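You operate a simulated robot arm through the tools that you are given. There is no shell and no other tool. Be economical: measure what you need, move in short steps, check, and stop when the job is done.

You are at the controls of a simulated robot arm. One attempt, no reset.

TASK
Rivet the tag that the card names to the black strap, then lay them in the teal tray.
Fine: one stroke, slide in first and out after; fingers clear of the hood; the punch stays locked; the tag ends facing as it lay.

It is judged by the outcome, as a careful person would: the job done as asked, and still so three seconds after it is handed in. It fails if anything else is knocked over, pushed out of place, dropped, spilled or broken.

THE ROBOT
A 6-joint arm with a two-finger parallel gripper, fixed in place. Base frame: the origin is at the foot of the arm, x ahead of it, y to its left, z up; the work surface is at about z = 0.86. Lengths are in m, angles in rad, forces in N, time in s.
With the tool pointing down near the work surface it reaches from about 0.36 to 0.76 m from the base axis. Its first joint turns from -1.152 to 1.152 rad. Payload 2.45 kg.
Tool frame: the origin (TCP) lies between the finger pads and is the grasp point; the fingertips stand 0.024 m ahead of it; z points along the fingers, y is the line along which they close. Largest opening 0.068 m; finger width 0.017, thickness 0.01; the body of the gripper, 0.04 by 0.07 m, starts 0.041 m behind the TCP.
Orientation is told as [roll, pitch, yaw] about the base's x, y, z axes, in that order, counted from this pose: with the fingers straight down and closing along the base's y, the tool's x points along the base's -x, its y along +y and its z along -z.

THE INTERFACE
- The arm moves only by the tool servo_tool. Its argument "series" is a list of rows, each an object (a shift or turn left out is 0, a gripper value left out holds the last) with "rot": the turn, a rotation vector about the base's x, y, z in rad, a list of three; "xyz": the shift along the base's x, y, z in m, a list of three; "fingers": the finger opening in m, from 0 to 0.068. In form: [{"rot": [ax, ay, az], "xyz": [dx, dy, dz], "fingers": fingers}, ...]. A call has 1 to 8 rows; each row shifts and turns the commanded pose from where the row before left it. A row lasts 0.2 s, in which the tool goes at most 0.05 m and 0.15 rad; a call with a longer step from one row to the next is refused whole, and so is a gripper value outside its range. Where a pose cannot be reached the arm comes as near as it can. A force on the tool above 40 N (or 10 N above the force at the start of the call, whichever is more), or a blocked arm, ends the call early, and 0.2 s more pass. Each finger travels about 0.108 m/s and halts on what it meets, pressing with about 42 N; the grip force reading is that of the motor and also rises with nothing between the fingers. The clock runs only during rows and for 0.2 s after the last one: add rows that do not move to give the fingers time. It gives the time, the measured TCP pose, the force on the tool (base axes), the opening and the grip force at its end, in the units of the frame above (readings bear some noise), with the torque about the TCP (base axes, N m) and any sound that the robot's microphone picked up.
- Cameras (640 x 400 px; columns grow to the right, rows downward): "scene" is fixed at [0.1683, 0.4197, 1.4559]; the picture's right is [-0.72, -0.69, 0.00], its down [-0.46, 0.48, -0.75] and it looks along [0.52, -0.54, -0.66] (base axes); focal length 263 px, centre (320, 200). "wrist" rides on the gripper at [0.084, 0.011, -0.075] in the tool frame; the picture's right is [-0.13, 0.99, 0.00], its down [-0.60, -0.08, -0.79] and it looks along [-0.79, -0.10, 0.61] (tool axes); focal length 251 px, centre (320, 200). There is no depth. A picture from a camera that has moved, and an enlarged one, comes with that camera's place and axes in the base frame and with its lens.
- capture(camera): a new picture of that camera. No time passes.
- zoom(camera, box): a new picture of the part [left, top, right, bottom] of that camera's present view, enlarged. No time passes.
- close_job(): hands the job in; it is judged then, once.

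Work in short steps. Places have to be worked out from the pictures, the camera data and where the tool is seen: move nearer, look again, correct. Check each grasp and each placing, and mend what went wrong. You have 120 turns and 68 pictures in all, those below and enlarged ones among them. Open the gripper and draw the arm clear of the work before you hand the job in, unless the task says otherwise; then end with one line.

The tools are called after "Emit:" by a JSON object that holds its "op" and its "data". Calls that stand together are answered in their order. servo_tool: Moves the arm, as the interface text tells. Its arguments: {"type":"object","properties":{"series":{"type":"array","items":{"type":"object","properties":{"rot":{"type":"array","items":{"type":"number"}},"xyz":{"type":"array","items":{"type":"number"}},"fingers":{"type":"number"}}}}},"required":["series"]} The other tools are called the same way: capture (camera) takes a picture; zoom (camera, box) takes an enlarged picture of a part of a camera's view; close_job () hands the job in.

At the start:

```text
clock: 0.0
tool_pos: [0.4991, 0.068, 1.2396]
ee_rot: [0.0, 0.0, -0.001]
ft_force: [-0.5, 0.2, -0.7]
moment: [0.0, 0.0, -0.01]
width: 0.0679
grip_force: 0.0
```

scene: 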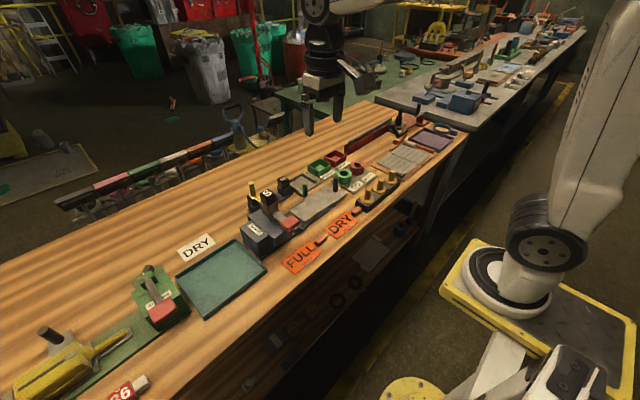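
wrist: 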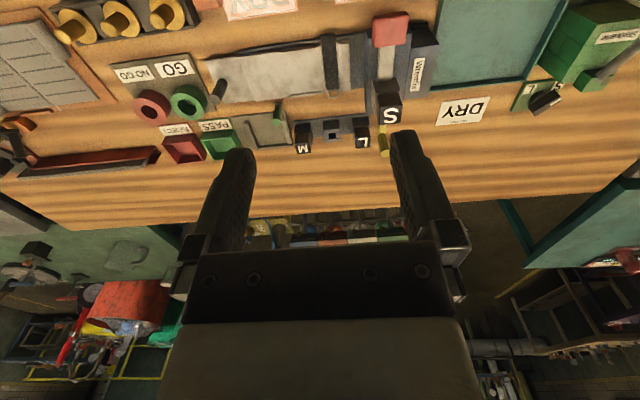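

I start by enlarging the busy parts of the bench to identify the press, card, tags, strap and tray.

Emit:
{"op": "zoom", "data": {"camera": "scene", "box": [230, 140, 410, 270]}}

Emit:
{"op": "zoom", "data": {"camera": "scene", "box": [120, 220, 280, 330]}}

Emit:
{"op": "zoom", "data": {"camera": "wrist", "box": [100, 0, 520, 200]}}

Emit:
{"op": "zoom", "data": {"camera": "scene", "box": [340, 100, 480, 190]}}

```text
3.08 times, centred on (320, 205) of scene
camera zoom: at [0.1683, 0.4197, 1.4559], right [-0.72, -0.69, 0.0], down [-0.46, 0.48, -0.75], along [0.52, -0.54, -0.66], focal length 808 px, centre (320, 185)
```

zoom: 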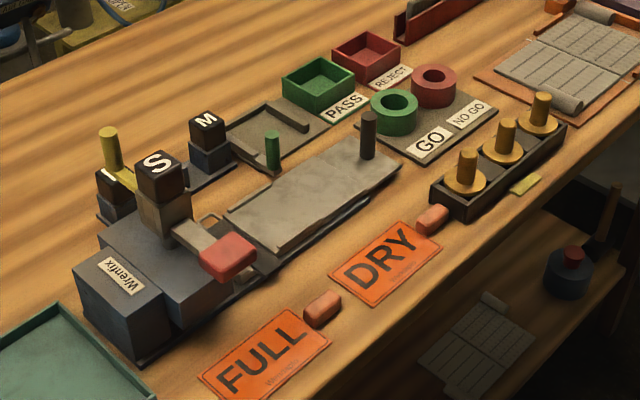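

```text
3.64 times, centred on (200, 275) of scene
camera zoom: at [0.1683, 0.4197, 1.4559], right [-0.72, -0.69, 0.0], down [-0.46, 0.48, -0.75], along [0.52, -0.54, -0.66], focal length 955 px, centre (756, -73)
```

zoom: 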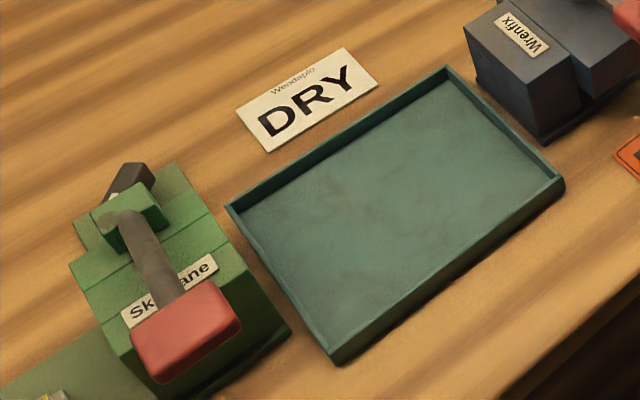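

```text
1.52 times, centred on (310, 100) of wrist
camera zoom: at [0.4138, 0.0791, 1.315], right [0.13, 0.99, 0.0], down [0.6, -0.08, 0.79], along [0.79, -0.1, -0.61], focal length 383 px, centre (335, 352)
```

zoom: 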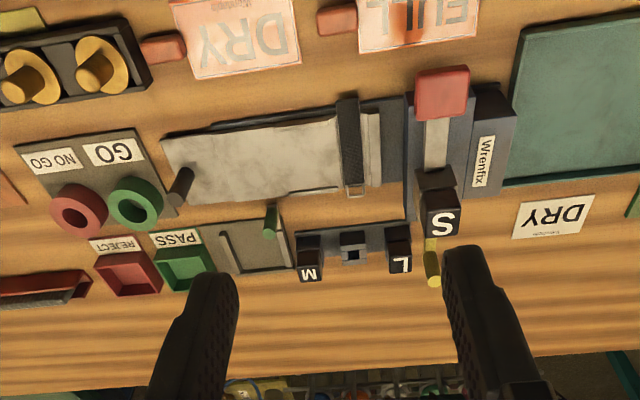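

```text
4.44 times, centred on (410, 145) of scene
camera zoom: at [0.1683, 0.4197, 1.4559], right [-0.72, -0.69, 0.0], down [-0.46, 0.48, -0.75], along [0.52, -0.54, -0.66], focal length 1167 px, centre (-80, 444)
```

zoom: 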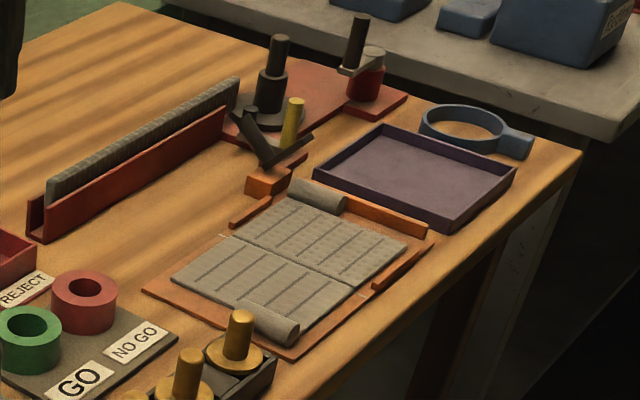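

The card by the tray reads DRY, so it's the orange DRY tag; the blue-grey Wrenfix press and slide need a closer look. I tilt the wrist camera down over the press.

Emit:
{"op": "servo_tool", "data": {"series": [{"rot": [0, 0.15, 0], "xyz": [0.01, -0.01, -0.03]}, {"rot": [0, 0.15, 0], "xyz": [0.01, -0.01, -0.03]}, {"rot": [0, 0.15, 0], "xyz": [0.01, -0.01, -0.03]}, {"rot": [0, 0.15, 0], "xyz": [0.01, -0.01, -0.03]}, {}]}}

Emit:
{"op": "capture", "data": {"camera": "wrist"}}

```text
clock: 1.2
tool_pos: [0.5383, 0.0282, 1.1197]
ee_rot: [0.0, 0.6, 0.0]
ft_force: [-0.8, -0.2, 0.6]
moment: [0.01, 0.01, -0.01]
width: 0.0682
grip_force: 0.0
```

```text
61 pictures are left
camera wrist: at [0.5113, 0.04, 1.2284], right [0.11, 0.99, -0.07], down [0.95, -0.08, 0.31], along [0.3, -0.1, -0.95], focal length 251 px, centre (320, 200)
```

wrist: 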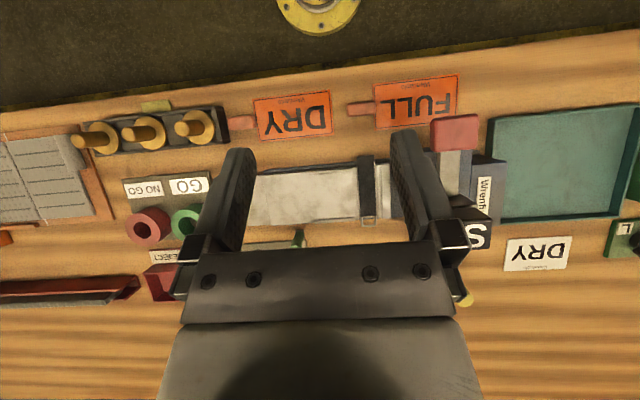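

The gripper hides the slide; I move forward and a little lower so the press and slide appear above the fingers.

Emit:
{"op": "servo_tool", "data": {"series": [{"xyz": [0.04, 0, 0]}, {"xyz": [0.04, 0, 0]}, {"xyz": [0.04, 0, 0]}, {}]}}

Emit:
{"op": "zoom", "data": {"camera": "wrist", "box": [200, 0, 520, 200]}}

```text
clock: 2.2
tool_pos: [0.6438, 0.0259, 1.1152]
ee_rot: [0.001, 0.598, 0.0]
ft_force: [-0.2, -0.4, -0.4]
moment: [-0.02, -0.03, 0.01]
width: 0.0679
grip_force: 0.0
out of reach, approached as far as the arm can: row 3
```

```text
2.00 times, centred on (360, 100) of wrist
camera zoom: at [0.6174, 0.0401, 1.2242], right [0.11, 0.99, -0.07], down [0.95, -0.08, 0.31], along [0.31, -0.1, -0.95], focal length 503 px, centre (240, 400)
```

zoom: 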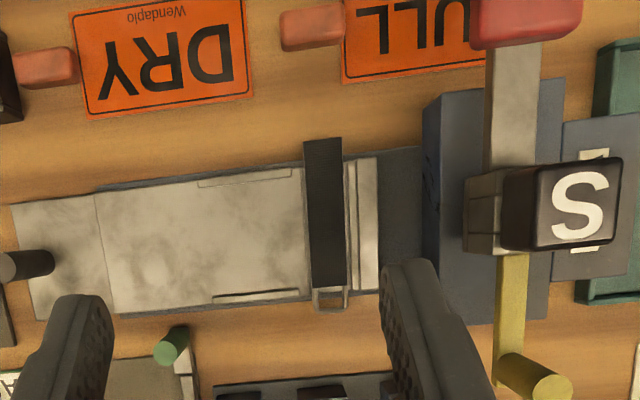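

The slide with the strap, its lips and the handle post are now clear. I enlarge the scene view further to see the hood, the posts and lock details.

Emit:
{"op": "zoom", "data": {"camera": "scene", "box": [235, 175, 315, 225]}}

Emit:
{"op": "zoom", "data": {"camera": "scene", "box": [280, 170, 376, 230]}}

Emit:
{"op": "zoom", "data": {"camera": "scene", "box": [250, 200, 330, 250]}}

```text
8.00 times, centred on (275, 200) of scene
camera zoom: at [0.1683, 0.4197, 1.4559], right [-0.72, -0.69, 0.0], down [-0.46, 0.48, -0.75], along [0.52, -0.54, -0.66], focal length 2101 px, centre (680, 200)
```

zoom: 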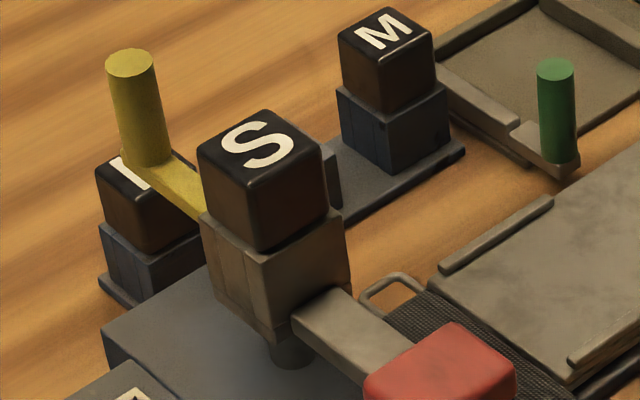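

```text
6.67 times, centred on (328, 200) of scene
camera zoom: at [0.1683, 0.4197, 1.4559], right [-0.72, -0.69, 0.0], down [-0.46, 0.48, -0.75], along [0.52, -0.54, -0.66], focal length 1751 px, centre (267, 200)
```

zoom: 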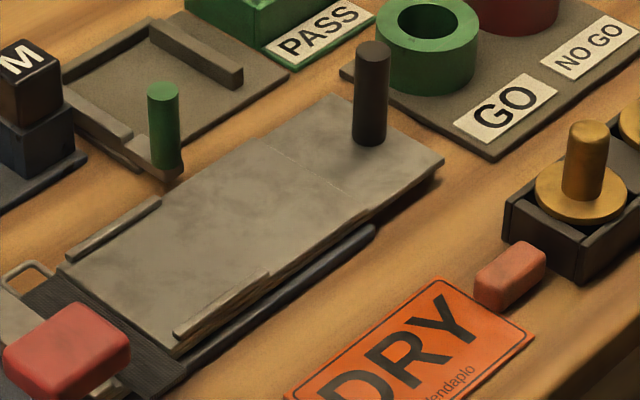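

```text
8.00 times, centred on (290, 225) of scene
camera zoom: at [0.1683, 0.4197, 1.4559], right [-0.72, -0.69, 0.0], down [-0.46, 0.48, -0.75], along [0.52, -0.54, -0.66], focal length 2101 px, centre (560, 0)
```

zoom: 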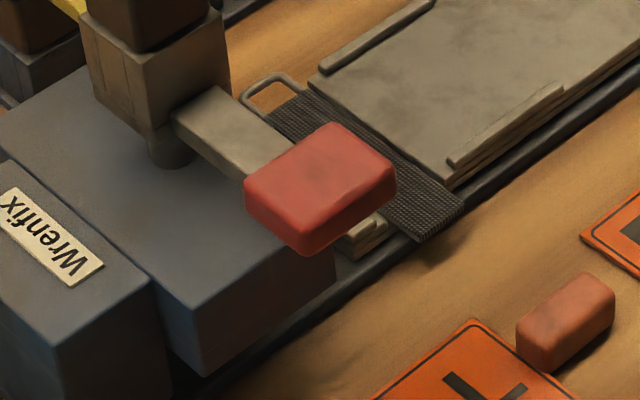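

Geometry estimate: tag plate about x 0.483–0.536, y −0.077–0.031 with tab at about (0.507, −0.096); slide centred x≈0.62, strap y≈0.057–0.082. I'll level the tool, yaw it +90° so the fingers close across the tab, and go above the tab.

Emit:
{"op": "servo_tool", "data": {"series": [{"rot": [0, -0.15, 0], "xyz": [-0.03, -0.01, 0.02]}, {"rot": [0, -0.15, 0], "xyz": [-0.03, -0.015, 0.01]}, {"rot": [0, -0.15, 0], "xyz": [-0.03, -0.015, 0]}, {"rot": [0, -0.148, 0], "xyz": [-0.03, -0.02, 0]}, {"rot": [0, 0, 0.143], "xyz": [-0.015, -0.02, 0]}, {"rot": [0, 0, 0.143], "xyz": [0, -0.02, 0]}, {"rot": [0, 0, 0.143], "xyz": [0, -0.02, 0]}, {"rot": [0, 0, 0.143]}]}}

Emit:
{"op": "servo_tool", "data": {"series": [{"rot": [0, 0, 0.143]}, {"rot": [0, 0, 0.143]}, {"rot": [0, 0, 0.143]}, {"rot": [0, 0, 0.143]}, {"rot": [0, 0, 0.143]}, {"rot": [0, 0, 0.143]}, {"rot": [0, 0, 0.14]}, {}]}}

Emit:
{"op": "capture", "data": {"camera": "wrist"}}

```text
clock: 4.0
tool_pos: [0.5099, -0.0952, 1.1432]
ee_rot: [0.002, 0.002, 0.575]
ft_force: [-0.8, -1.1, -0.6]
moment: [0.01, -0.01, 0.0]
width: 0.0681
grip_force: 0.0
```

```text
clock: 5.8
tool_pos: [0.5085, -0.0948, 1.1446]
ee_rot: [0.001, 0.002, 1.57]
ft_force: [0.4, 0.4, -0.7]
moment: [0.01, 0.01, 0.02]
width: 0.0679
grip_force: 0.0
```

```text
56 pictures are left
camera wrist: at [0.4974, -0.1764, 1.2193], right [-0.99, 0.13, 0.0], down [0.08, 0.61, 0.79], along [0.1, 0.79, -0.61], focal length 251 px, centre (320, 200)
```

wrist: 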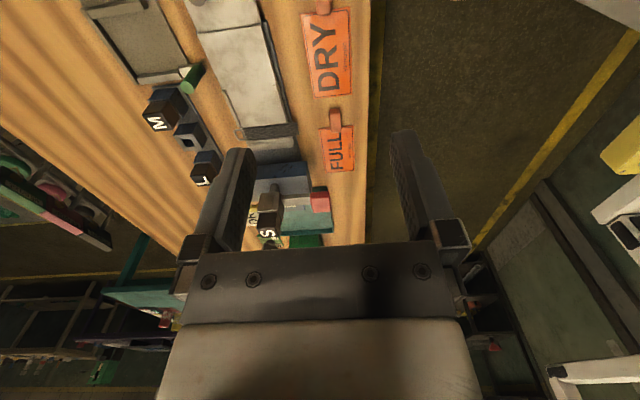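

The yaw worked. I zoom in on the tag and slide from here.

Emit:
{"op": "zoom", "data": {"camera": "wrist", "box": [180, 0, 380, 125]}}

Emit:
{"op": "zoom", "data": {"camera": "wrist", "box": [220, 110, 380, 210]}}

```text
3.20 times, centred on (280, 62) of wrist
camera zoom: at [0.4974, -0.1764, 1.2193], right [-0.99, 0.13, 0.0], down [0.08, 0.61, 0.79], along [0.1, 0.79, -0.61], focal length 805 px, centre (448, 640)
```

zoom: 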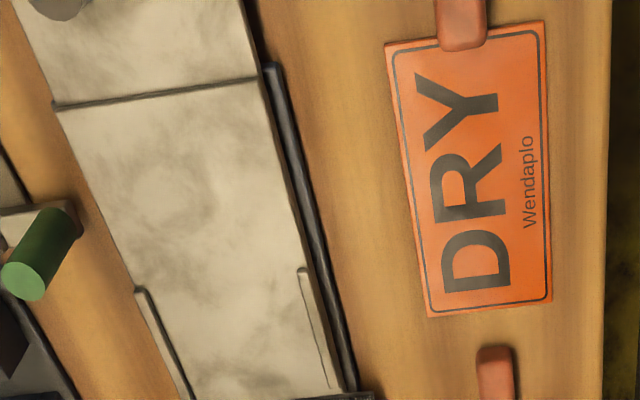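

```text
4.00 times, centred on (300, 160) of wrist
camera zoom: at [0.4974, -0.1764, 1.2193], right [-0.99, 0.13, 0.0], down [0.08, 0.61, 0.79], along [0.1, 0.79, -0.61], focal length 1006 px, centre (400, 360)
```

zoom: 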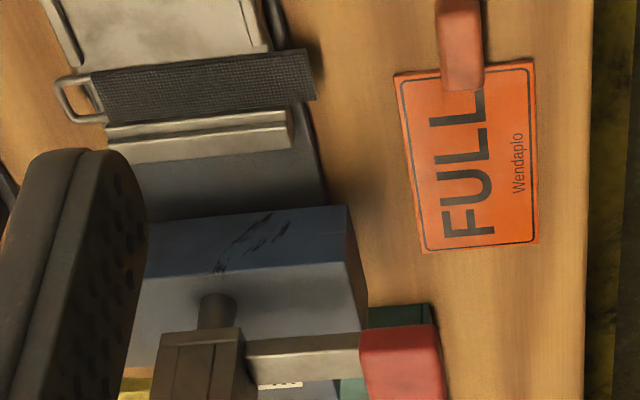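

The tab lies by the brass knobs, so the wrist camera should be on the other (+y) side: I turn the tool half a turn to yaw −90° at this height.

Emit:
{"op": "servo_tool", "data": {"series": [{"rot": [0, 0, -0.143]}, {"rot": [0, 0, -0.143]}, {"rot": [0, 0, -0.143]}, {"rot": [0, 0, -0.143]}, {"rot": [0, 0, -0.143]}, {"rot": [0, 0, -0.143]}, {"rot": [0, 0, -0.143]}, {"rot": [0, 0, -0.143]}]}}

Emit:
{"op": "servo_tool", "data": {"series": [{"rot": [0, 0, -0.143]}, {"rot": [0, 0, -0.143]}, {"rot": [0, 0, -0.143]}, {"rot": [0, 0, -0.143]}, {"rot": [0, 0, -0.143]}, {"rot": [0, 0, -0.143]}, {"rot": [0, 0, -0.143]}, {"rot": [0, 0, -0.143]}]}}

Emit:
{"op": "servo_tool", "data": {"series": [{"rot": [0, 0, -0.143]}, {"rot": [0, 0, -0.143]}, {"rot": [0, 0, -0.143]}, {"rot": [0, 0, -0.143]}, {"rot": [0, 0, -0.143]}, {"rot": [0, 0, -0.137], "xyz": [0, 0, -0.03]}, {"xyz": [0, 0, -0.04]}, {}]}}

Emit:
{"op": "capture", "data": {"camera": "wrist"}}

```text
clock: 7.6
tool_pos: [0.51, -0.0931, 1.1431]
ee_rot: [-0.001, 0.002, 0.422]
ft_force: [0.2, -0.4, -0.2]
moment: [0.03, -0.02, -0.02]
width: 0.0681
grip_force: 0.0
```

```text
clock: 9.4
tool_pos: [0.5093, -0.093, 1.1437]
ee_rot: [0.0, 0.002, -0.722]
ft_force: [0.7, 0.8, -0.8]
moment: [0.0, 0.01, -0.04]
width: 0.0679
grip_force: 0.1
```

```text
clock: 11.2
tool_pos: [0.51, -0.0944, 1.0746]
ee_rot: [-0.001, 0.002, -1.571]
ft_force: [0.3, 0.6, 0.4]
moment: [0.04, 0.02, -0.01]
width: 0.0681
grip_force: 0.1
```

```text
53 pictures are left
camera wrist: at [0.5208, -0.0093, 1.1497], right [0.99, -0.13, 0.0], down [-0.08, -0.61, 0.79], along [-0.1, -0.79, -0.61], focal length 251 px, centre (320, 200)
```

wrist: 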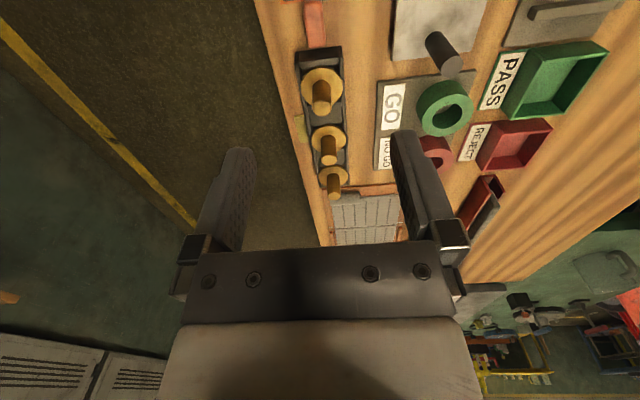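

Emit:
{"op": "zoom", "data": {"camera": "wrist", "box": [250, 0, 410, 100]}}

```text
4.00 times, centred on (330, 50) of wrist
camera zoom: at [0.5208, -0.0093, 1.1497], right [0.99, -0.13, 0.0], down [-0.08, -0.61, 0.79], along [-0.1, -0.79, -0.61], focal length 1006 px, centre (280, 800)
```

zoom: 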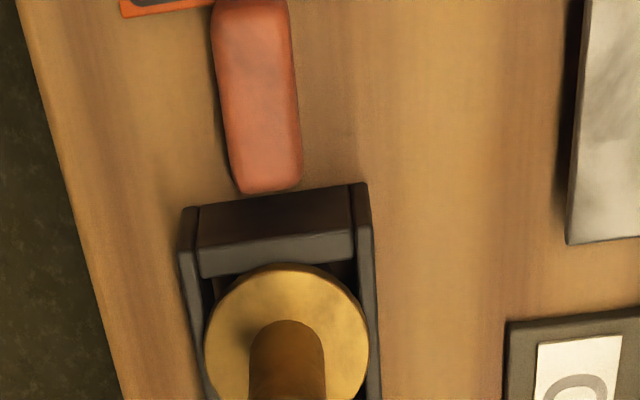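

Tab measured at x≈0.505, y −0.116…−0.077, about 17 mm wide and square to the axes. I narrow the fingers to 45 mm and descend over it.

Emit:
{"op": "servo_tool", "data": {"series": [{"xyz": [-0.005, 0, -0.03], "fingers": 0.045}, {"xyz": [0, 0, -0.04]}, {"xyz": [0, 0, -0.04]}, {"xyz": [0, 0, -0.03]}, {"xyz": [0, 0, -0.02]}, {}]}}

Emit:
{"op": "zoom", "data": {"camera": "scene", "box": [310, 170, 406, 230]}}

Emit:
{"op": "capture", "data": {"camera": "wrist"}}

```text
clock: 12.6
tool_pos: [0.5041, -0.0932, 0.915]
ee_rot: [-0.001, 0.002, -1.57]
ft_force: [-0.5, 0.7, -0.4]
moment: [-0.02, 0.0, 0.03]
width: 0.0449
grip_force: 0.1
```

```text
6.67 times, centred on (358, 200) of scene
camera zoom: at [0.1683, 0.4197, 1.4559], right [-0.72, -0.69, 0.0], down [-0.46, 0.48, -0.75], along [0.52, -0.54, -0.66], focal length 1751 px, centre (67, 200)
```

zoom: 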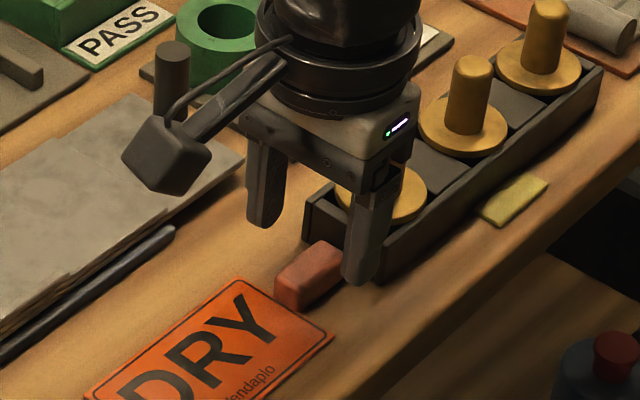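

```text
50 pictures are left
camera wrist: at [0.5143, -0.0076, 0.9894], right [0.99, -0.13, 0.0], down [-0.08, -0.61, 0.79], along [-0.1, -0.79, -0.61], focal length 251 px, centre (320, 200)
```

wrist: 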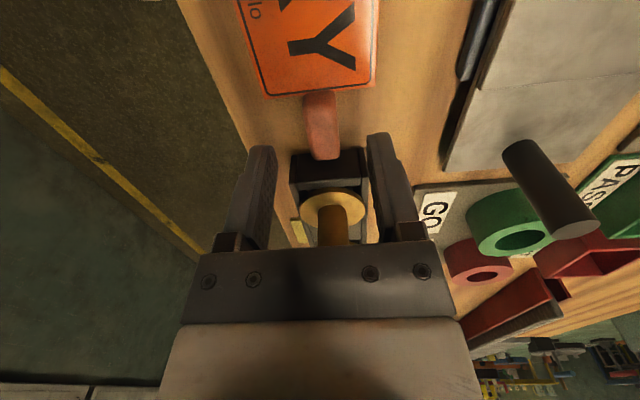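

The fingers straddle the tab. I lower to just above the table and close.

Emit:
{"op": "servo_tool", "data": {"series": [{"xyz": [0, 0, -0.015]}, {"xyz": [0, 0, -0.01]}, {}, {"fingers": 0.0}, {}, {}]}}

```text
clock: 14.0
tool_pos: [0.5044, -0.093, 0.8896]
ee_rot: [-0.001, 0.001, -1.569]
ft_force: [-0.1, 0.8, -0.6]
moment: [-0.02, 0.03, 0.02]
width: 0.0167
grip_force: 34.7
```

Gripped at 16.7 mm, matching the tab. Lift straight up and check.

Emit:
{"op": "servo_tool", "data": {"series": [{"xyz": [0, 0, 0.02]}, {"xyz": [0, 0, 0.03]}, {"xyz": [0, 0, 0.03]}, {}]}}

Emit:
{"op": "zoom", "data": {"camera": "scene", "box": [250, 150, 410, 250]}}

```text
clock: 15.0
tool_pos: [0.505, -0.0946, 0.9679]
ee_rot: [0.0, 0.001, -1.568]
ft_force: [-0.3, 0.1, -0.4]
moment: [0.02, 0.01, 0.02]
width: 0.0
grip_force: 23.7
```

```text
4.00 times, centred on (330, 200) of scene
camera zoom: at [0.1683, 0.4197, 1.4559], right [-0.72, -0.69, 0.0], down [-0.46, 0.48, -0.75], along [0.52, -0.54, -0.66], focal length 1051 px, centre (280, 200)
```

zoom: 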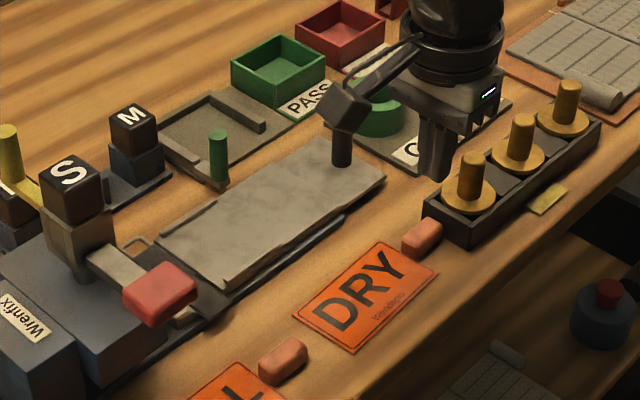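

The fingers slipped off the tab's top; the tag is still in place. I'll open and go lower, feeling for the table.

Emit:
{"op": "servo_tool", "data": {"series": [{"fingers": 0.045}, {"xyz": [0, 0.001, -0.04]}, {"xyz": [0, 0, -0.03]}, {"xyz": [0, 0, -0.009]}, {"xyz": [0, 0, -0.002]}, {"xyz": [0, 0, -0.002]}, {}]}}

Emit:
{"op": "zoom", "data": {"camera": "scene", "box": [320, 170, 400, 220]}}

```text
clock: 16.6
tool_pos: [0.5046, -0.0923, 0.8859]
ee_rot: [0.001, 0.002, -1.569]
ft_force: [0.5, 0.2, -0.7]
moment: [0.01, 0.0, -0.02]
width: 0.0452
grip_force: 0.1
```

```text
8.00 times, centred on (360, 195) of scene
camera zoom: at [0.1683, 0.4197, 1.4559], right [-0.72, -0.69, 0.0], down [-0.46, 0.48, -0.75], along [0.52, -0.54, -0.66], focal length 2101 px, centre (0, 240)
```

zoom: 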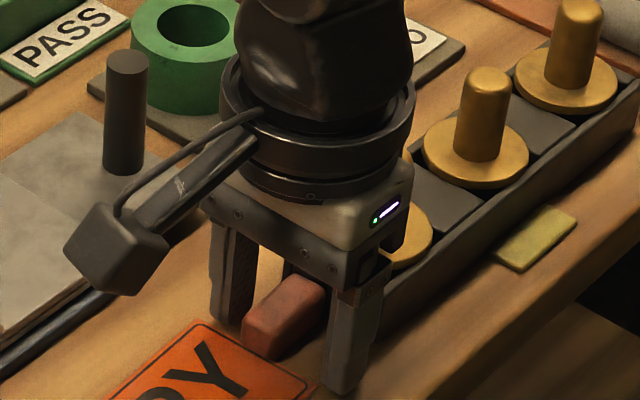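

Emit:
{"op": "servo_tool", "data": {"series": [{"xyz": [0, 0, -0.002]}, {"fingers": 0.0}, {}, {}, {}, {"xyz": [0, 0, 0.005]}, {}]}}

Emit:
{"op": "zoom", "data": {"camera": "scene", "box": [300, 170, 396, 230]}}

```text
clock: 18.2
tool_pos: [0.5041, -0.0919, 0.8897]
ee_rot: [-0.001, 0.002, -1.569]
ft_force: [-0.5, 0.6, 0.2]
moment: [0.0, 0.0, 0.01]
width: 0.0377
grip_force: 41.7
```

```text
6.67 times, centred on (348, 200) of scene
camera zoom: at [0.1683, 0.4197, 1.4559], right [-0.72, -0.69, 0.0], down [-0.46, 0.48, -0.75], along [0.52, -0.54, -0.66], focal length 1751 px, centre (133, 200)
```

zoom: 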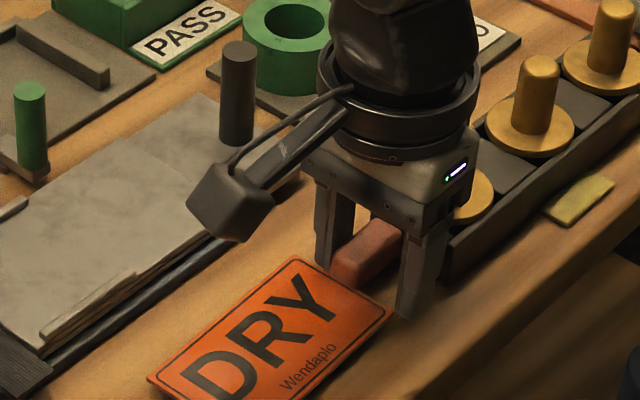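

The fingers stopped at 37.7 mm with full force – something is odd. I look with the wrist camera before doing anything else.

Emit:
{"op": "capture", "data": {"camera": "wrist"}}

Emit:
{"op": "zoom", "data": {"camera": "scene", "box": [335, 185, 375, 210]}}

```text
46 pictures are left
camera wrist: at [0.5143, -0.007, 0.9646], right [0.99, -0.13, 0.0], down [-0.08, -0.61, 0.79], along [-0.1, -0.79, -0.61], focal length 251 px, centre (320, 200)
```

wrist: 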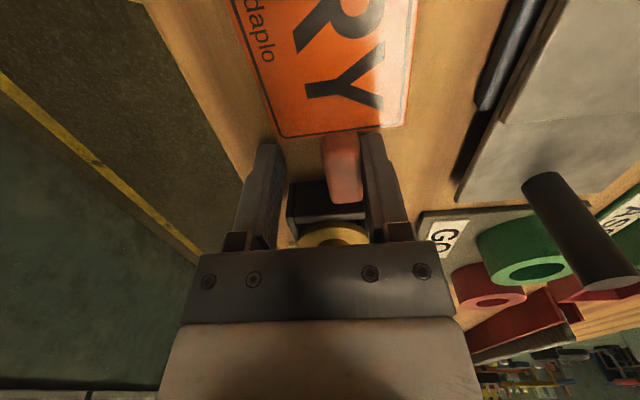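

```text
16.00 times, centred on (355, 198) of scene
camera zoom: at [0.1683, 0.4197, 1.4559], right [-0.72, -0.69, 0.0], down [-0.46, 0.48, -0.75], along [0.52, -0.54, -0.66], focal length 4203 px, centre (-240, 240)
```

zoom: 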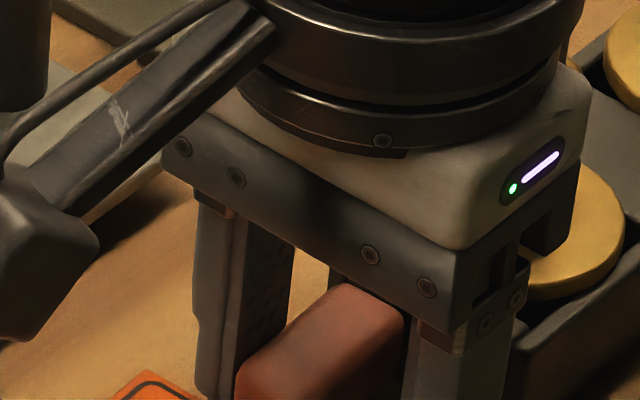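

Emit:
{"op": "zoom", "data": {"camera": "wrist", "box": [220, 90, 428, 220]}}

Emit:
{"op": "zoom", "data": {"camera": "scene", "box": [330, 195, 378, 225]}}

```text
3.08 times, centred on (324, 155) of wrist
camera zoom: at [0.5143, -0.007, 0.9646], right [0.99, -0.13, 0.0], down [-0.08, -0.61, 0.79], along [-0.1, -0.79, -0.61], focal length 774 px, centre (308, 338)
```

zoom: 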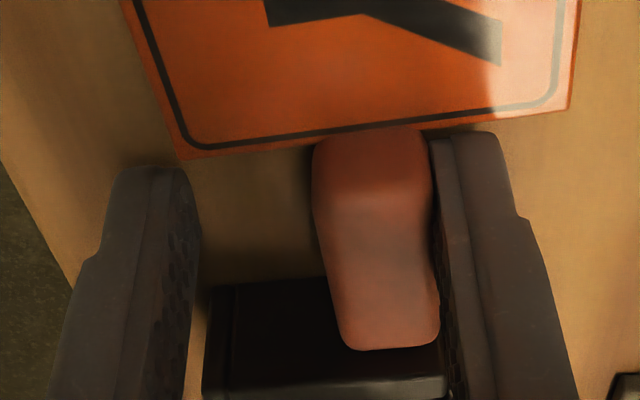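

```text
13.33 times, centred on (354, 210) of scene
camera zoom: at [0.1683, 0.4197, 1.4559], right [-0.72, -0.69, 0.0], down [-0.46, 0.48, -0.75], along [0.52, -0.54, -0.66], focal length 3502 px, centre (-133, 67)
```

zoom: 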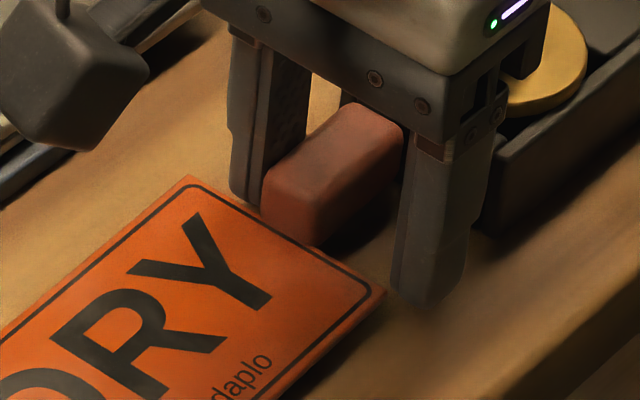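

The tab leans on one finger and the tag end seems slightly raised; probably the fingertips dragged on the bench and stalled. I reopen gently and look.

Emit:
{"op": "servo_tool", "data": {"series": [{"fingers": 0.05}, {}, {}]}}

Emit:
{"op": "zoom", "data": {"camera": "wrist", "box": [220, 90, 428, 220]}}

Emit:
{"op": "zoom", "data": {"camera": "scene", "box": [310, 185, 390, 235]}}

```text
clock: 19.0
tool_pos: [0.5042, -0.0922, 0.8897]
ee_rot: [0.0, 0.002, -1.57]
ft_force: [-0.3, 1.5, 0.4]
moment: [0.01, -0.01, 0.02]
width: 0.0499
grip_force: 0.1
```

```text
3.08 times, centred on (324, 155) of wrist
camera zoom: at [0.5145, -0.0071, 0.9647], right [0.99, -0.13, 0.0], down [-0.08, -0.61, 0.79], along [-0.1, -0.79, -0.61], focal length 774 px, centre (308, 338)
```

zoom: 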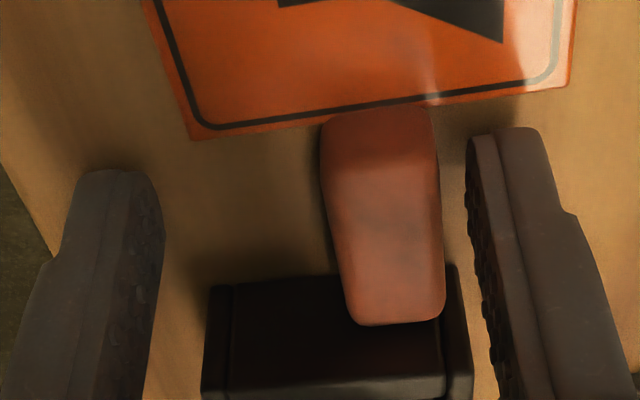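

```text
8.00 times, centred on (350, 210) of scene
camera zoom: at [0.1683, 0.4197, 1.4559], right [-0.72, -0.69, 0.0], down [-0.46, 0.48, -0.75], along [0.52, -0.54, -0.66], focal length 2101 px, centre (80, 120)
```

zoom: 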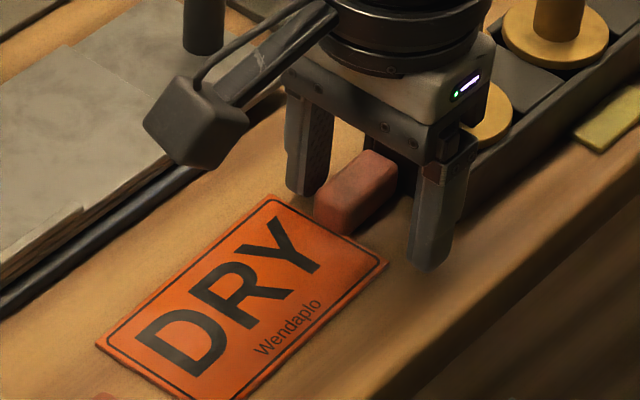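

The tag has shifted ~1 cm in +x, and the brass-knob box edge looks nearer than I thought. I check whether that box has moved and re-measure the tag.

Emit:
{"op": "zoom", "data": {"camera": "scene", "box": [310, 160, 438, 240]}}

```text
5.00 times, centred on (374, 200) of scene
camera zoom: at [0.1683, 0.4197, 1.4559], right [-0.72, -0.69, 0.0], down [-0.46, 0.48, -0.75], along [0.52, -0.54, -0.66], focal length 1313 px, centre (50, 200)
```

zoom: 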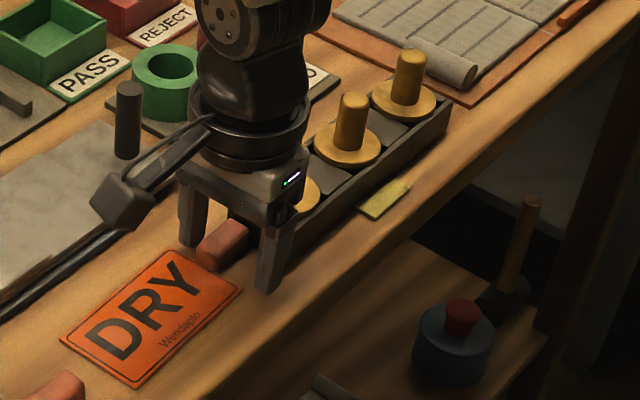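

The box hasn't moved. The fingers likely caught the plate edge, so I'll regrasp nearer the tab's end and centred on its new x≈0.516: rise, shift, look.

Emit:
{"op": "servo_tool", "data": {"series": [{"xyz": [0, 0, 0.02]}, {"xyz": [0.012, -0.006, 0.005], "fingers": 0.04}, {}]}}

Emit:
{"op": "zoom", "data": {"camera": "wrist", "box": [220, 60, 428, 190]}}

```text
clock: 19.8
tool_pos: [0.517, -0.098, 0.9138]
ee_rot: [0.001, 0.002, -1.568]
ft_force: [-0.6, 0.4, -0.8]
moment: [-0.02, 0.01, -0.03]
width: 0.0399
grip_force: 0.0
```

```text
3.08 times, centred on (324, 125) of wrist
camera zoom: at [0.5273, -0.013, 0.9906], right [0.99, -0.13, 0.0], down [-0.08, -0.61, 0.79], along [-0.1, -0.79, -0.61], focal length 774 px, centre (308, 431)
```

zoom: 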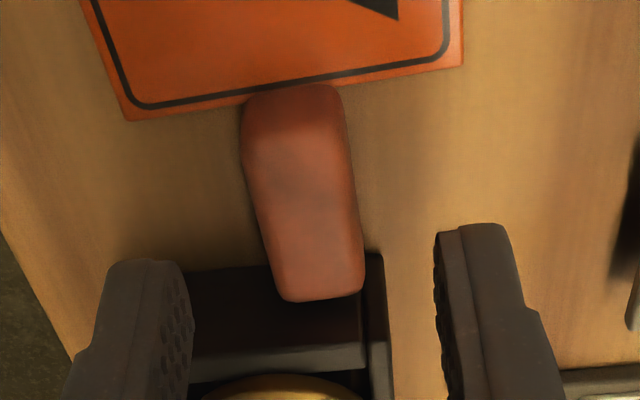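

Tab now at x≈0.517, y −0.118…−0.083 (plate edge at −0.083), fingers at y −0.098 clear both. Descend and close, then lift only slightly.

Emit:
{"op": "servo_tool", "data": {"series": [{"xyz": [0, 0, -0.015]}, {"xyz": [0, 0, -0.011]}, {}, {"fingers": 0.0}, {}, {}, {}]}}

Emit:
{"op": "servo_tool", "data": {"series": [{"xyz": [0, 0, 0.003]}, {"xyz": [0, 0, 0.003]}, {"xyz": [0, 0, 0.003]}, {}]}}

Emit:
{"op": "zoom", "data": {"camera": "scene", "box": [310, 170, 406, 230]}}

```text
clock: 21.4
tool_pos: [0.5172, -0.0981, 0.8887]
ee_rot: [0.0, 0.002, -1.568]
ft_force: [-0.7, -0.4, 0.1]
moment: [0.0, 0.02, 0.0]
width: 0.0165
grip_force: 35.5
```

```text
clock: 22.4
tool_pos: [0.5179, -0.0987, 0.8972]
ee_rot: [0.001, 0.003, -1.569]
ft_force: [-0.3, -0.5, -0.7]
moment: [-0.01, -0.02, 0.0]
width: 0.0166
grip_force: 35.5
```

```text
6.67 times, centred on (358, 200) of scene
camera zoom: at [0.1683, 0.4197, 1.4559], right [-0.72, -0.69, 0.0], down [-0.46, 0.48, -0.75], along [0.52, -0.54, -0.66], focal length 1751 px, centre (67, 200)
```

zoom: 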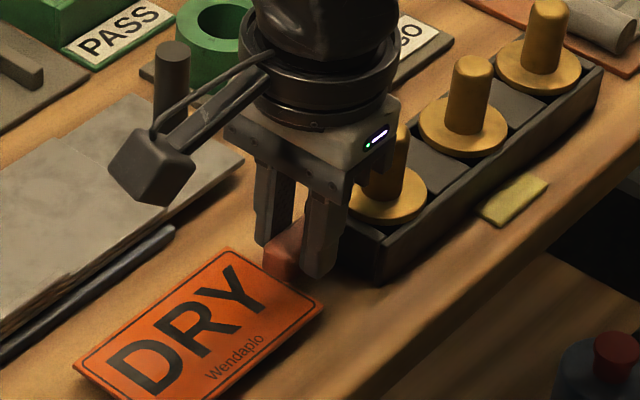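

The tag is held this time. I raise it gently to clear the slide and lips and look.

Emit:
{"op": "servo_tool", "data": {"series": [{"xyz": [0, 0, 0.01]}, {"xyz": [0, 0, 0.015]}, {"xyz": [0, 0, 0.02]}, {"xyz": [0, 0, 0.02]}, {}]}}

Emit:
{"op": "zoom", "data": {"camera": "scene", "box": [230, 140, 410, 252]}}

Emit:
{"op": "capture", "data": {"camera": "wrist"}}

```text
clock: 23.6
tool_pos: [0.5166, -0.0975, 0.9614]
ee_rot: [0.0, 0.002, -1.569]
ft_force: [-0.4, 0.3, -0.2]
moment: [-0.03, -0.01, 0.02]
width: 0.0166
grip_force: 35.0
```

```text
3.56 times, centred on (320, 196) of scene
camera zoom: at [0.1683, 0.4197, 1.4559], right [-0.72, -0.69, 0.0], down [-0.46, 0.48, -0.75], along [0.52, -0.54, -0.66], focal length 934 px, centre (320, 214)
```

zoom: 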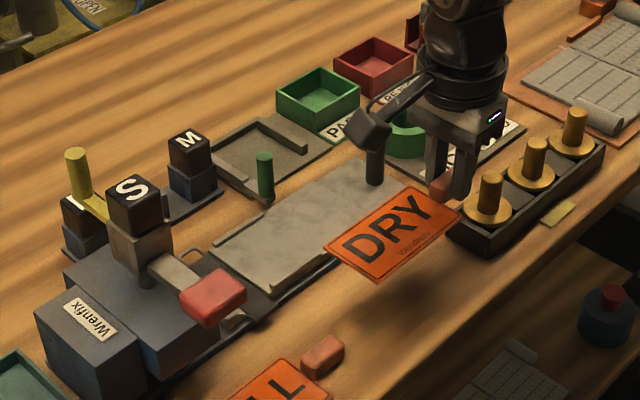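

```text
36 pictures are left
camera wrist: at [0.5271, -0.013, 1.037], right [0.99, -0.13, 0.0], down [-0.08, -0.61, 0.79], along [-0.1, -0.79, -0.61], focal length 251 px, centre (320, 200)
```

wrist: 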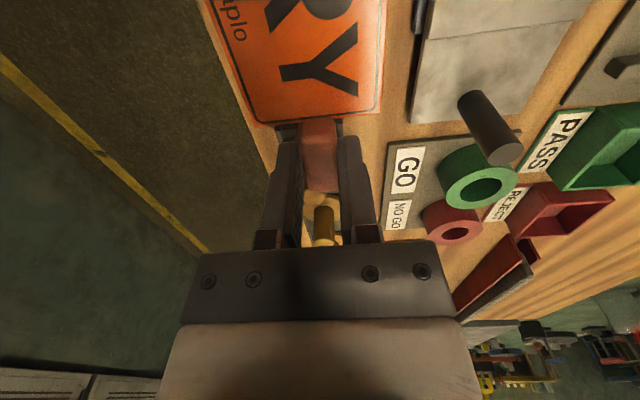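

Held level, grip steady. I carry it over the slide (x +0.100, y +0.03, yaw −0.02), staying high, then check alignment.

Emit:
{"op": "servo_tool", "data": {"series": [{"xyz": [0.02, 0.0, 0.005]}, {"xyz": [0.03, 0.005, 0]}, {"xyz": [0.03, 0.01, 0], "rot": [0, 0, -0.01]}, {"xyz": [0.02, 0.015, 0], "rot": [0, 0, -0.01]}, {}, {}]}}

Emit:
{"op": "capture", "data": {"camera": "wrist"}}

Emit:
{"op": "zoom", "data": {"camera": "scene", "box": [250, 160, 378, 240]}}

```text
clock: 25.0
tool_pos: [0.6167, -0.0696, 0.9677]
ee_rot: [-0.001, 0.0, -1.591]
ft_force: [-0.7, -0.1, -0.5]
moment: [0.01, 0.02, -0.01]
width: 0.0166
grip_force: 35.5
```

```text
35 pictures are left
camera wrist: at [0.6288, 0.0155, 1.0432], right [0.99, -0.15, 0.0], down [-0.09, -0.6, 0.79], along [-0.12, -0.78, -0.61], focal length 251 px, centre (320, 200)
```

wrist: 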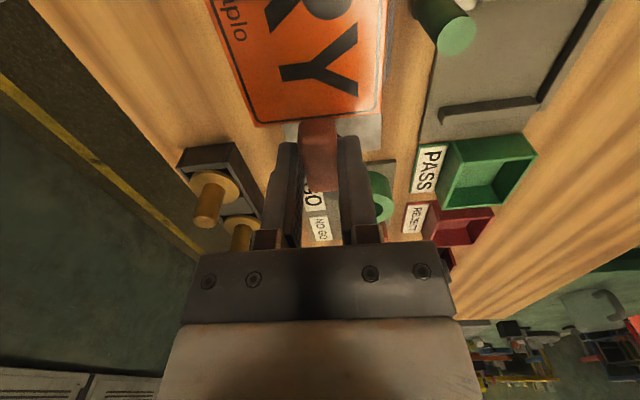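

```text
5.00 times, centred on (314, 200) of scene
camera zoom: at [0.1683, 0.4197, 1.4559], right [-0.72, -0.69, 0.0], down [-0.46, 0.48, -0.75], along [0.52, -0.54, -0.66], focal length 1313 px, centre (350, 200)
```

zoom: 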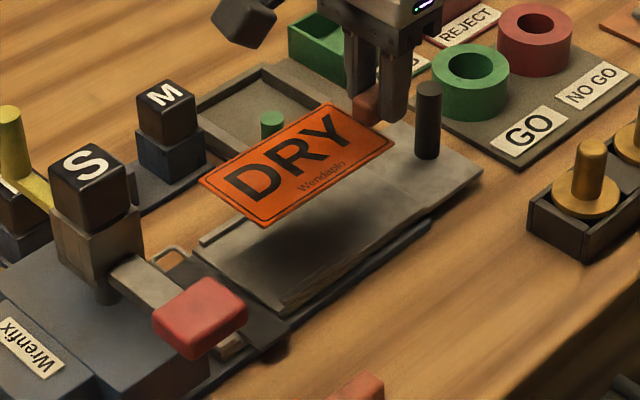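

Alignment looks right. I go down to just above the slide and take a close look at the leading edge against the lips and strap.

Emit:
{"op": "servo_tool", "data": {"series": [{"xyz": [0, 0.01, -0.02]}, {"xyz": [0, 0, -0.018]}, {}]}}

Emit:
{"op": "zoom", "data": {"camera": "scene", "box": [270, 178, 350, 228]}}

```text
clock: 25.8
tool_pos: [0.6172, -0.0598, 0.9302]
ee_rot: [0.001, 0.003, -1.589]
ft_force: [0.3, 0.2, 0.4]
moment: [0.01, 0.04, 0.01]
width: 0.0165
grip_force: 35.1
```

```text
8.00 times, centred on (310, 203) of scene
camera zoom: at [0.1683, 0.4197, 1.4559], right [-0.72, -0.69, 0.0], down [-0.46, 0.48, -0.75], along [0.52, -0.54, -0.66], focal length 2101 px, centre (400, 176)
```

zoom: 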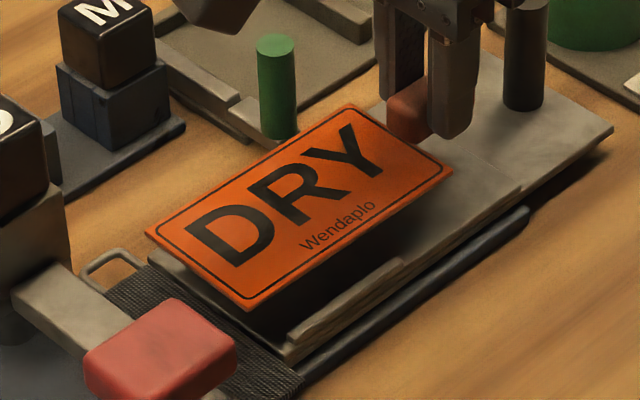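

Tag seems ~3 mm toward +x relative to the slide centre. I descend 10 mm more and compare edges from both cameras.

Emit:
{"op": "servo_tool", "data": {"series": [{"xyz": [0, 0.0, -0.006]}, {"xyz": [0, 0, -0.004]}, {}]}}

Emit:
{"op": "zoom", "data": {"camera": "scene", "box": [270, 178, 350, 228]}}

Emit:
{"op": "zoom", "data": {"camera": "wrist", "box": [200, 0, 440, 150]}}

```text
clock: 26.6
tool_pos: [0.6164, -0.0593, 0.9204]
ee_rot: [-0.001, 0.003, -1.59]
ft_force: [0.0, -0.3, 0.1]
moment: [-0.03, 0.06, 0.01]
width: 0.0166
grip_force: 34.6
```

```text
8.00 times, centred on (310, 203) of scene
camera zoom: at [0.1683, 0.4197, 1.4559], right [-0.72, -0.69, 0.0], down [-0.46, 0.48, -0.75], along [0.52, -0.54, -0.66], focal length 2101 px, centre (400, 176)
```

zoom: 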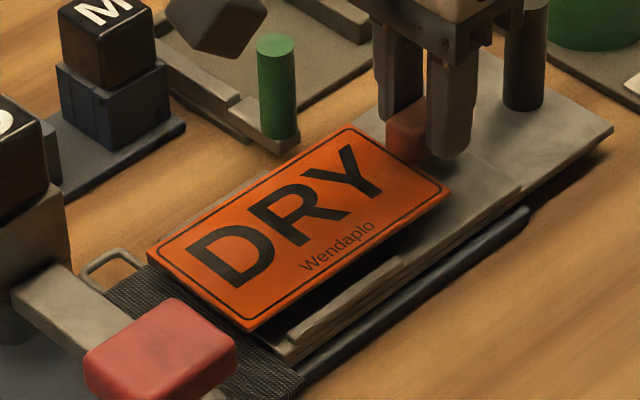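

```text
2.67 times, centred on (320, 75) of wrist
camera zoom: at [0.6286, 0.0262, 0.9948], right [0.99, -0.15, 0.0], down [-0.09, -0.6, 0.79], along [-0.12, -0.78, -0.61], focal length 670 px, centre (320, 533)
```

zoom: 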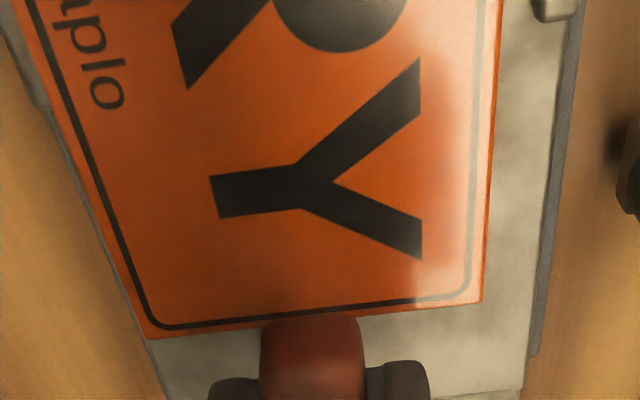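

Both views agree if the slide top is at ≈0.876: the tag needs about +3 mm in x and 10–14 mm more in +y to reach the end bar. I shift most of that and lower to just above the plate.

Emit:
{"op": "servo_tool", "data": {"series": [{"xyz": [0.003, 0.004, 0]}, {"xyz": [0, 0.004, -0.005]}, {"xyz": [0, 0, -0.004]}, {}]}}

Emit:
{"op": "zoom", "data": {"camera": "scene", "box": [270, 183, 334, 223]}}

Emit:
{"op": "zoom", "data": {"camera": "wrist", "box": [200, 0, 440, 150]}}

```text
clock: 27.6
tool_pos: [0.6191, -0.0519, 0.9092]
ee_rot: [0.001, 0.002, -1.59]
ft_force: [-0.9, -0.2, -0.5]
moment: [-0.01, 0.02, 0.03]
width: 0.0166
grip_force: 35.6
```

```text
10.00 times, centred on (302, 203) of scene
camera zoom: at [0.1683, 0.4197, 1.4559], right [-0.72, -0.69, 0.0], down [-0.46, 0.48, -0.75], along [0.52, -0.54, -0.66], focal length 2627 px, centre (500, 170)
```

zoom: 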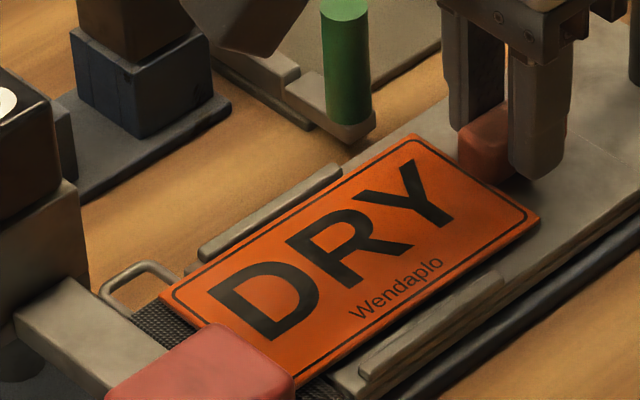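

```text
2.67 times, centred on (320, 75) of wrist
camera zoom: at [0.6319, 0.034, 0.985], right [0.99, -0.15, 0.0], down [-0.09, -0.6, 0.79], along [-0.12, -0.78, -0.61], focal length 670 px, centre (320, 533)
```

zoom: 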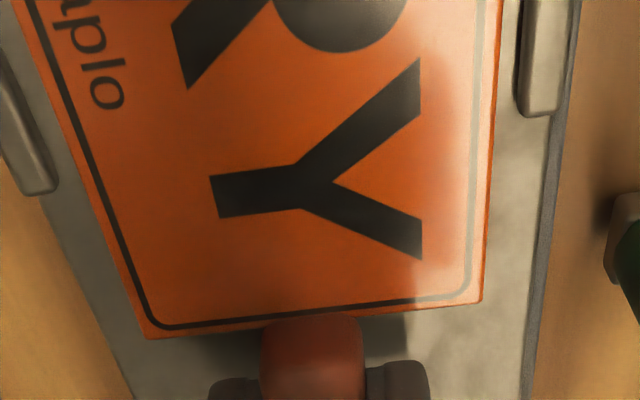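

Nicely centred between the lips. I lower until it touches the plate.

Emit:
{"op": "servo_tool", "data": {"series": [{"xyz": [0, 0, -0.002]}, {"xyz": [0, 0, -0.001]}, {"xyz": [0, 0, -0.001]}, {}]}}

Emit:
{"op": "zoom", "data": {"camera": "scene", "box": [262, 183, 326, 223]}}

```text
clock: 28.6
tool_pos: [0.6199, -0.0516, 0.907]
ee_rot: [0.001, 0.002, -1.59]
ft_force: [-2.6, -1.0, 8.4]
moment: [0.32, 0.09, 0.09]
width: 0.0165
grip_force: 35.7
```

```text
10.00 times, centred on (294, 203) of scene
camera zoom: at [0.1681, 0.4197, 1.4559], right [-0.72, -0.69, 0.0], down [-0.46, 0.48, -0.75], along [0.52, -0.54, -0.66], focal length 2627 px, centre (580, 170)
```

zoom: 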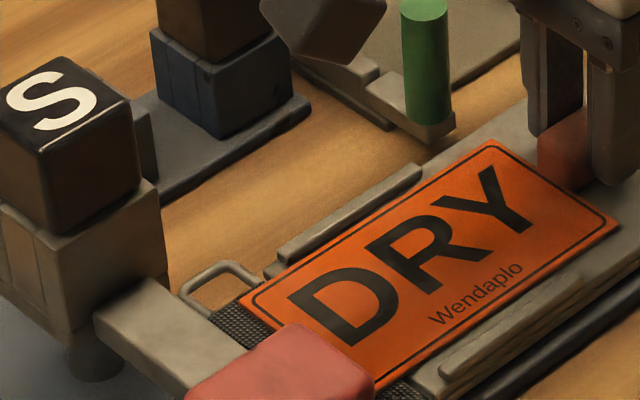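

Contact: tag rests on the plate at TCP 0.907. I ease up a hair and slide it +y toward the end bar in small steps, watching the force.

Emit:
{"op": "servo_tool", "data": {"series": [{"xyz": [0, 0, 0.0012]}, {"xyz": [0, 0.002, 0]}, {"xyz": [0, 0.002, 0]}, {"xyz": [0, 0.002, 0]}, {}]}}

Emit:
{"op": "servo_tool", "data": {"series": [{"xyz": [0, 0.0015, 0]}, {"xyz": [0, 0.0015, 0]}, {}]}}

Emit:
{"op": "zoom", "data": {"camera": "scene", "box": [262, 183, 326, 223]}}

```text
clock: 29.8
tool_pos: [0.6185, -0.0456, 0.9086]
ee_rot: [-0.002, 0.001, -1.587]
ft_force: [-0.2, 0.4, 0.3]
moment: [0.0, -0.02, 0.0]
width: 0.0165
grip_force: 35.4
```

```text
clock: 30.6
tool_pos: [0.6191, -0.0414, 0.9075]
ee_rot: [0.0, 0.002, -1.588]
ft_force: [-0.3, -0.2, -0.8]
moment: [0.0, -0.01, 0.05]
width: 0.0167
grip_force: 35.1
```

```text
10.00 times, centred on (294, 203) of scene
camera zoom: at [0.1683, 0.4197, 1.4559], right [-0.72, -0.69, 0.0], down [-0.46, 0.48, -0.75], along [0.52, -0.54, -0.66], focal length 2627 px, centre (580, 170)
```

zoom: 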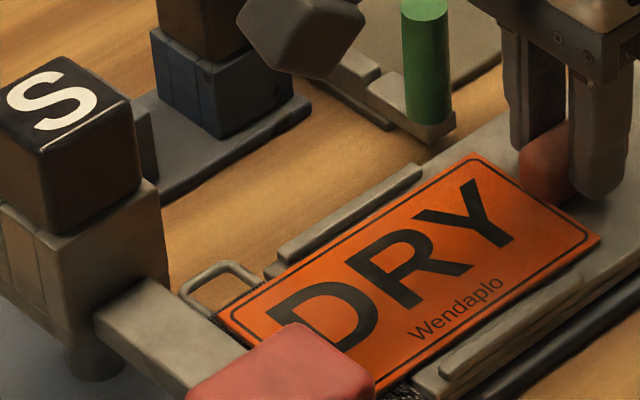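

Almost covering the strap, no contact force yet. I continue 1 mm at a time.

Emit:
{"op": "servo_tool", "data": {"series": [{"xyz": [0, 0.001, -0.0003]}, {"xyz": [0, 0.001, 0]}, {}]}}

Emit:
{"op": "servo_tool", "data": {"series": [{"xyz": [0, 0.001, 0]}, {"xyz": [0, 0.001, 0]}, {}]}}

Emit:
{"op": "zoom", "data": {"camera": "scene", "box": [262, 183, 326, 223]}}

```text
clock: 31.4
tool_pos: [0.6192, -0.0389, 0.9073]
ee_rot: [0.0, 0.001, -1.589]
ft_force: [0.2, -0.8, 0.2]
moment: [0.0, 0.0, 0.0]
width: 0.0166
grip_force: 35.9
```

```text
clock: 32.2
tool_pos: [0.6208, -0.0376, 0.9072]
ee_rot: [-0.002, 0.002, -1.59]
ft_force: [0.6, 0.7, 0.3]
moment: [0.04, 0.02, 0.0]
width: 0.0161
grip_force: 35.1
```

```text
10.00 times, centred on (294, 203) of scene
camera zoom: at [0.1683, 0.4197, 1.4559], right [-0.72, -0.69, 0.0], down [-0.46, 0.48, -0.75], along [0.52, -0.54, -0.66], focal length 2627 px, centre (580, 170)
```

zoom: 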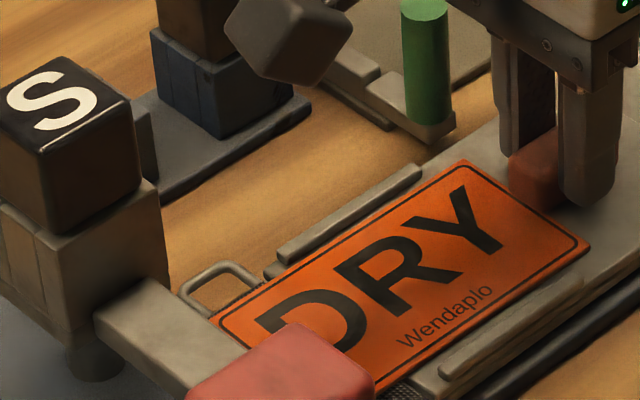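

Emit:
{"op": "servo_tool", "data": {"series": [{"xyz": [0, 0, -0.0008]}, {"xyz": [0, 0.001, 0]}, {"xyz": [0, 0.001, 0]}, {}]}}

Emit:
{"op": "capture", "data": {"camera": "wrist"}}

```text
clock: 33.2
tool_pos: [0.621, -0.0347, 0.9064]
ee_rot: [0.005, 0.001, -1.591]
ft_force: [1.3, -0.1, 11.8]
moment: [0.07, -0.01, 0.01]
width: 0.0167
grip_force: 35.6
```

```text
25 pictures are left
camera wrist: at [0.6318, 0.0497, 0.982], right [0.99, -0.15, 0.0], down [-0.09, -0.6, 0.79], along [-0.11, -0.78, -0.61], focal length 251 px, centre (320, 200)
```

wrist: 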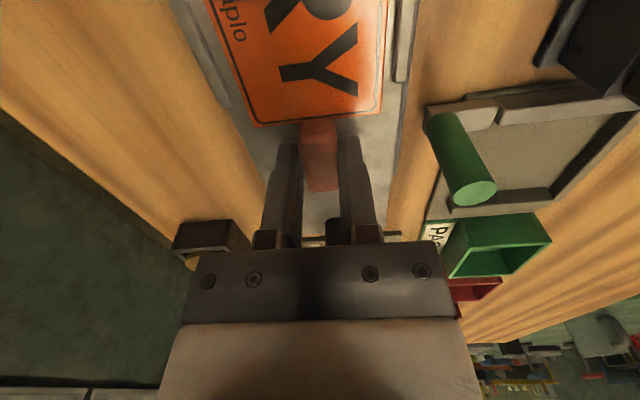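

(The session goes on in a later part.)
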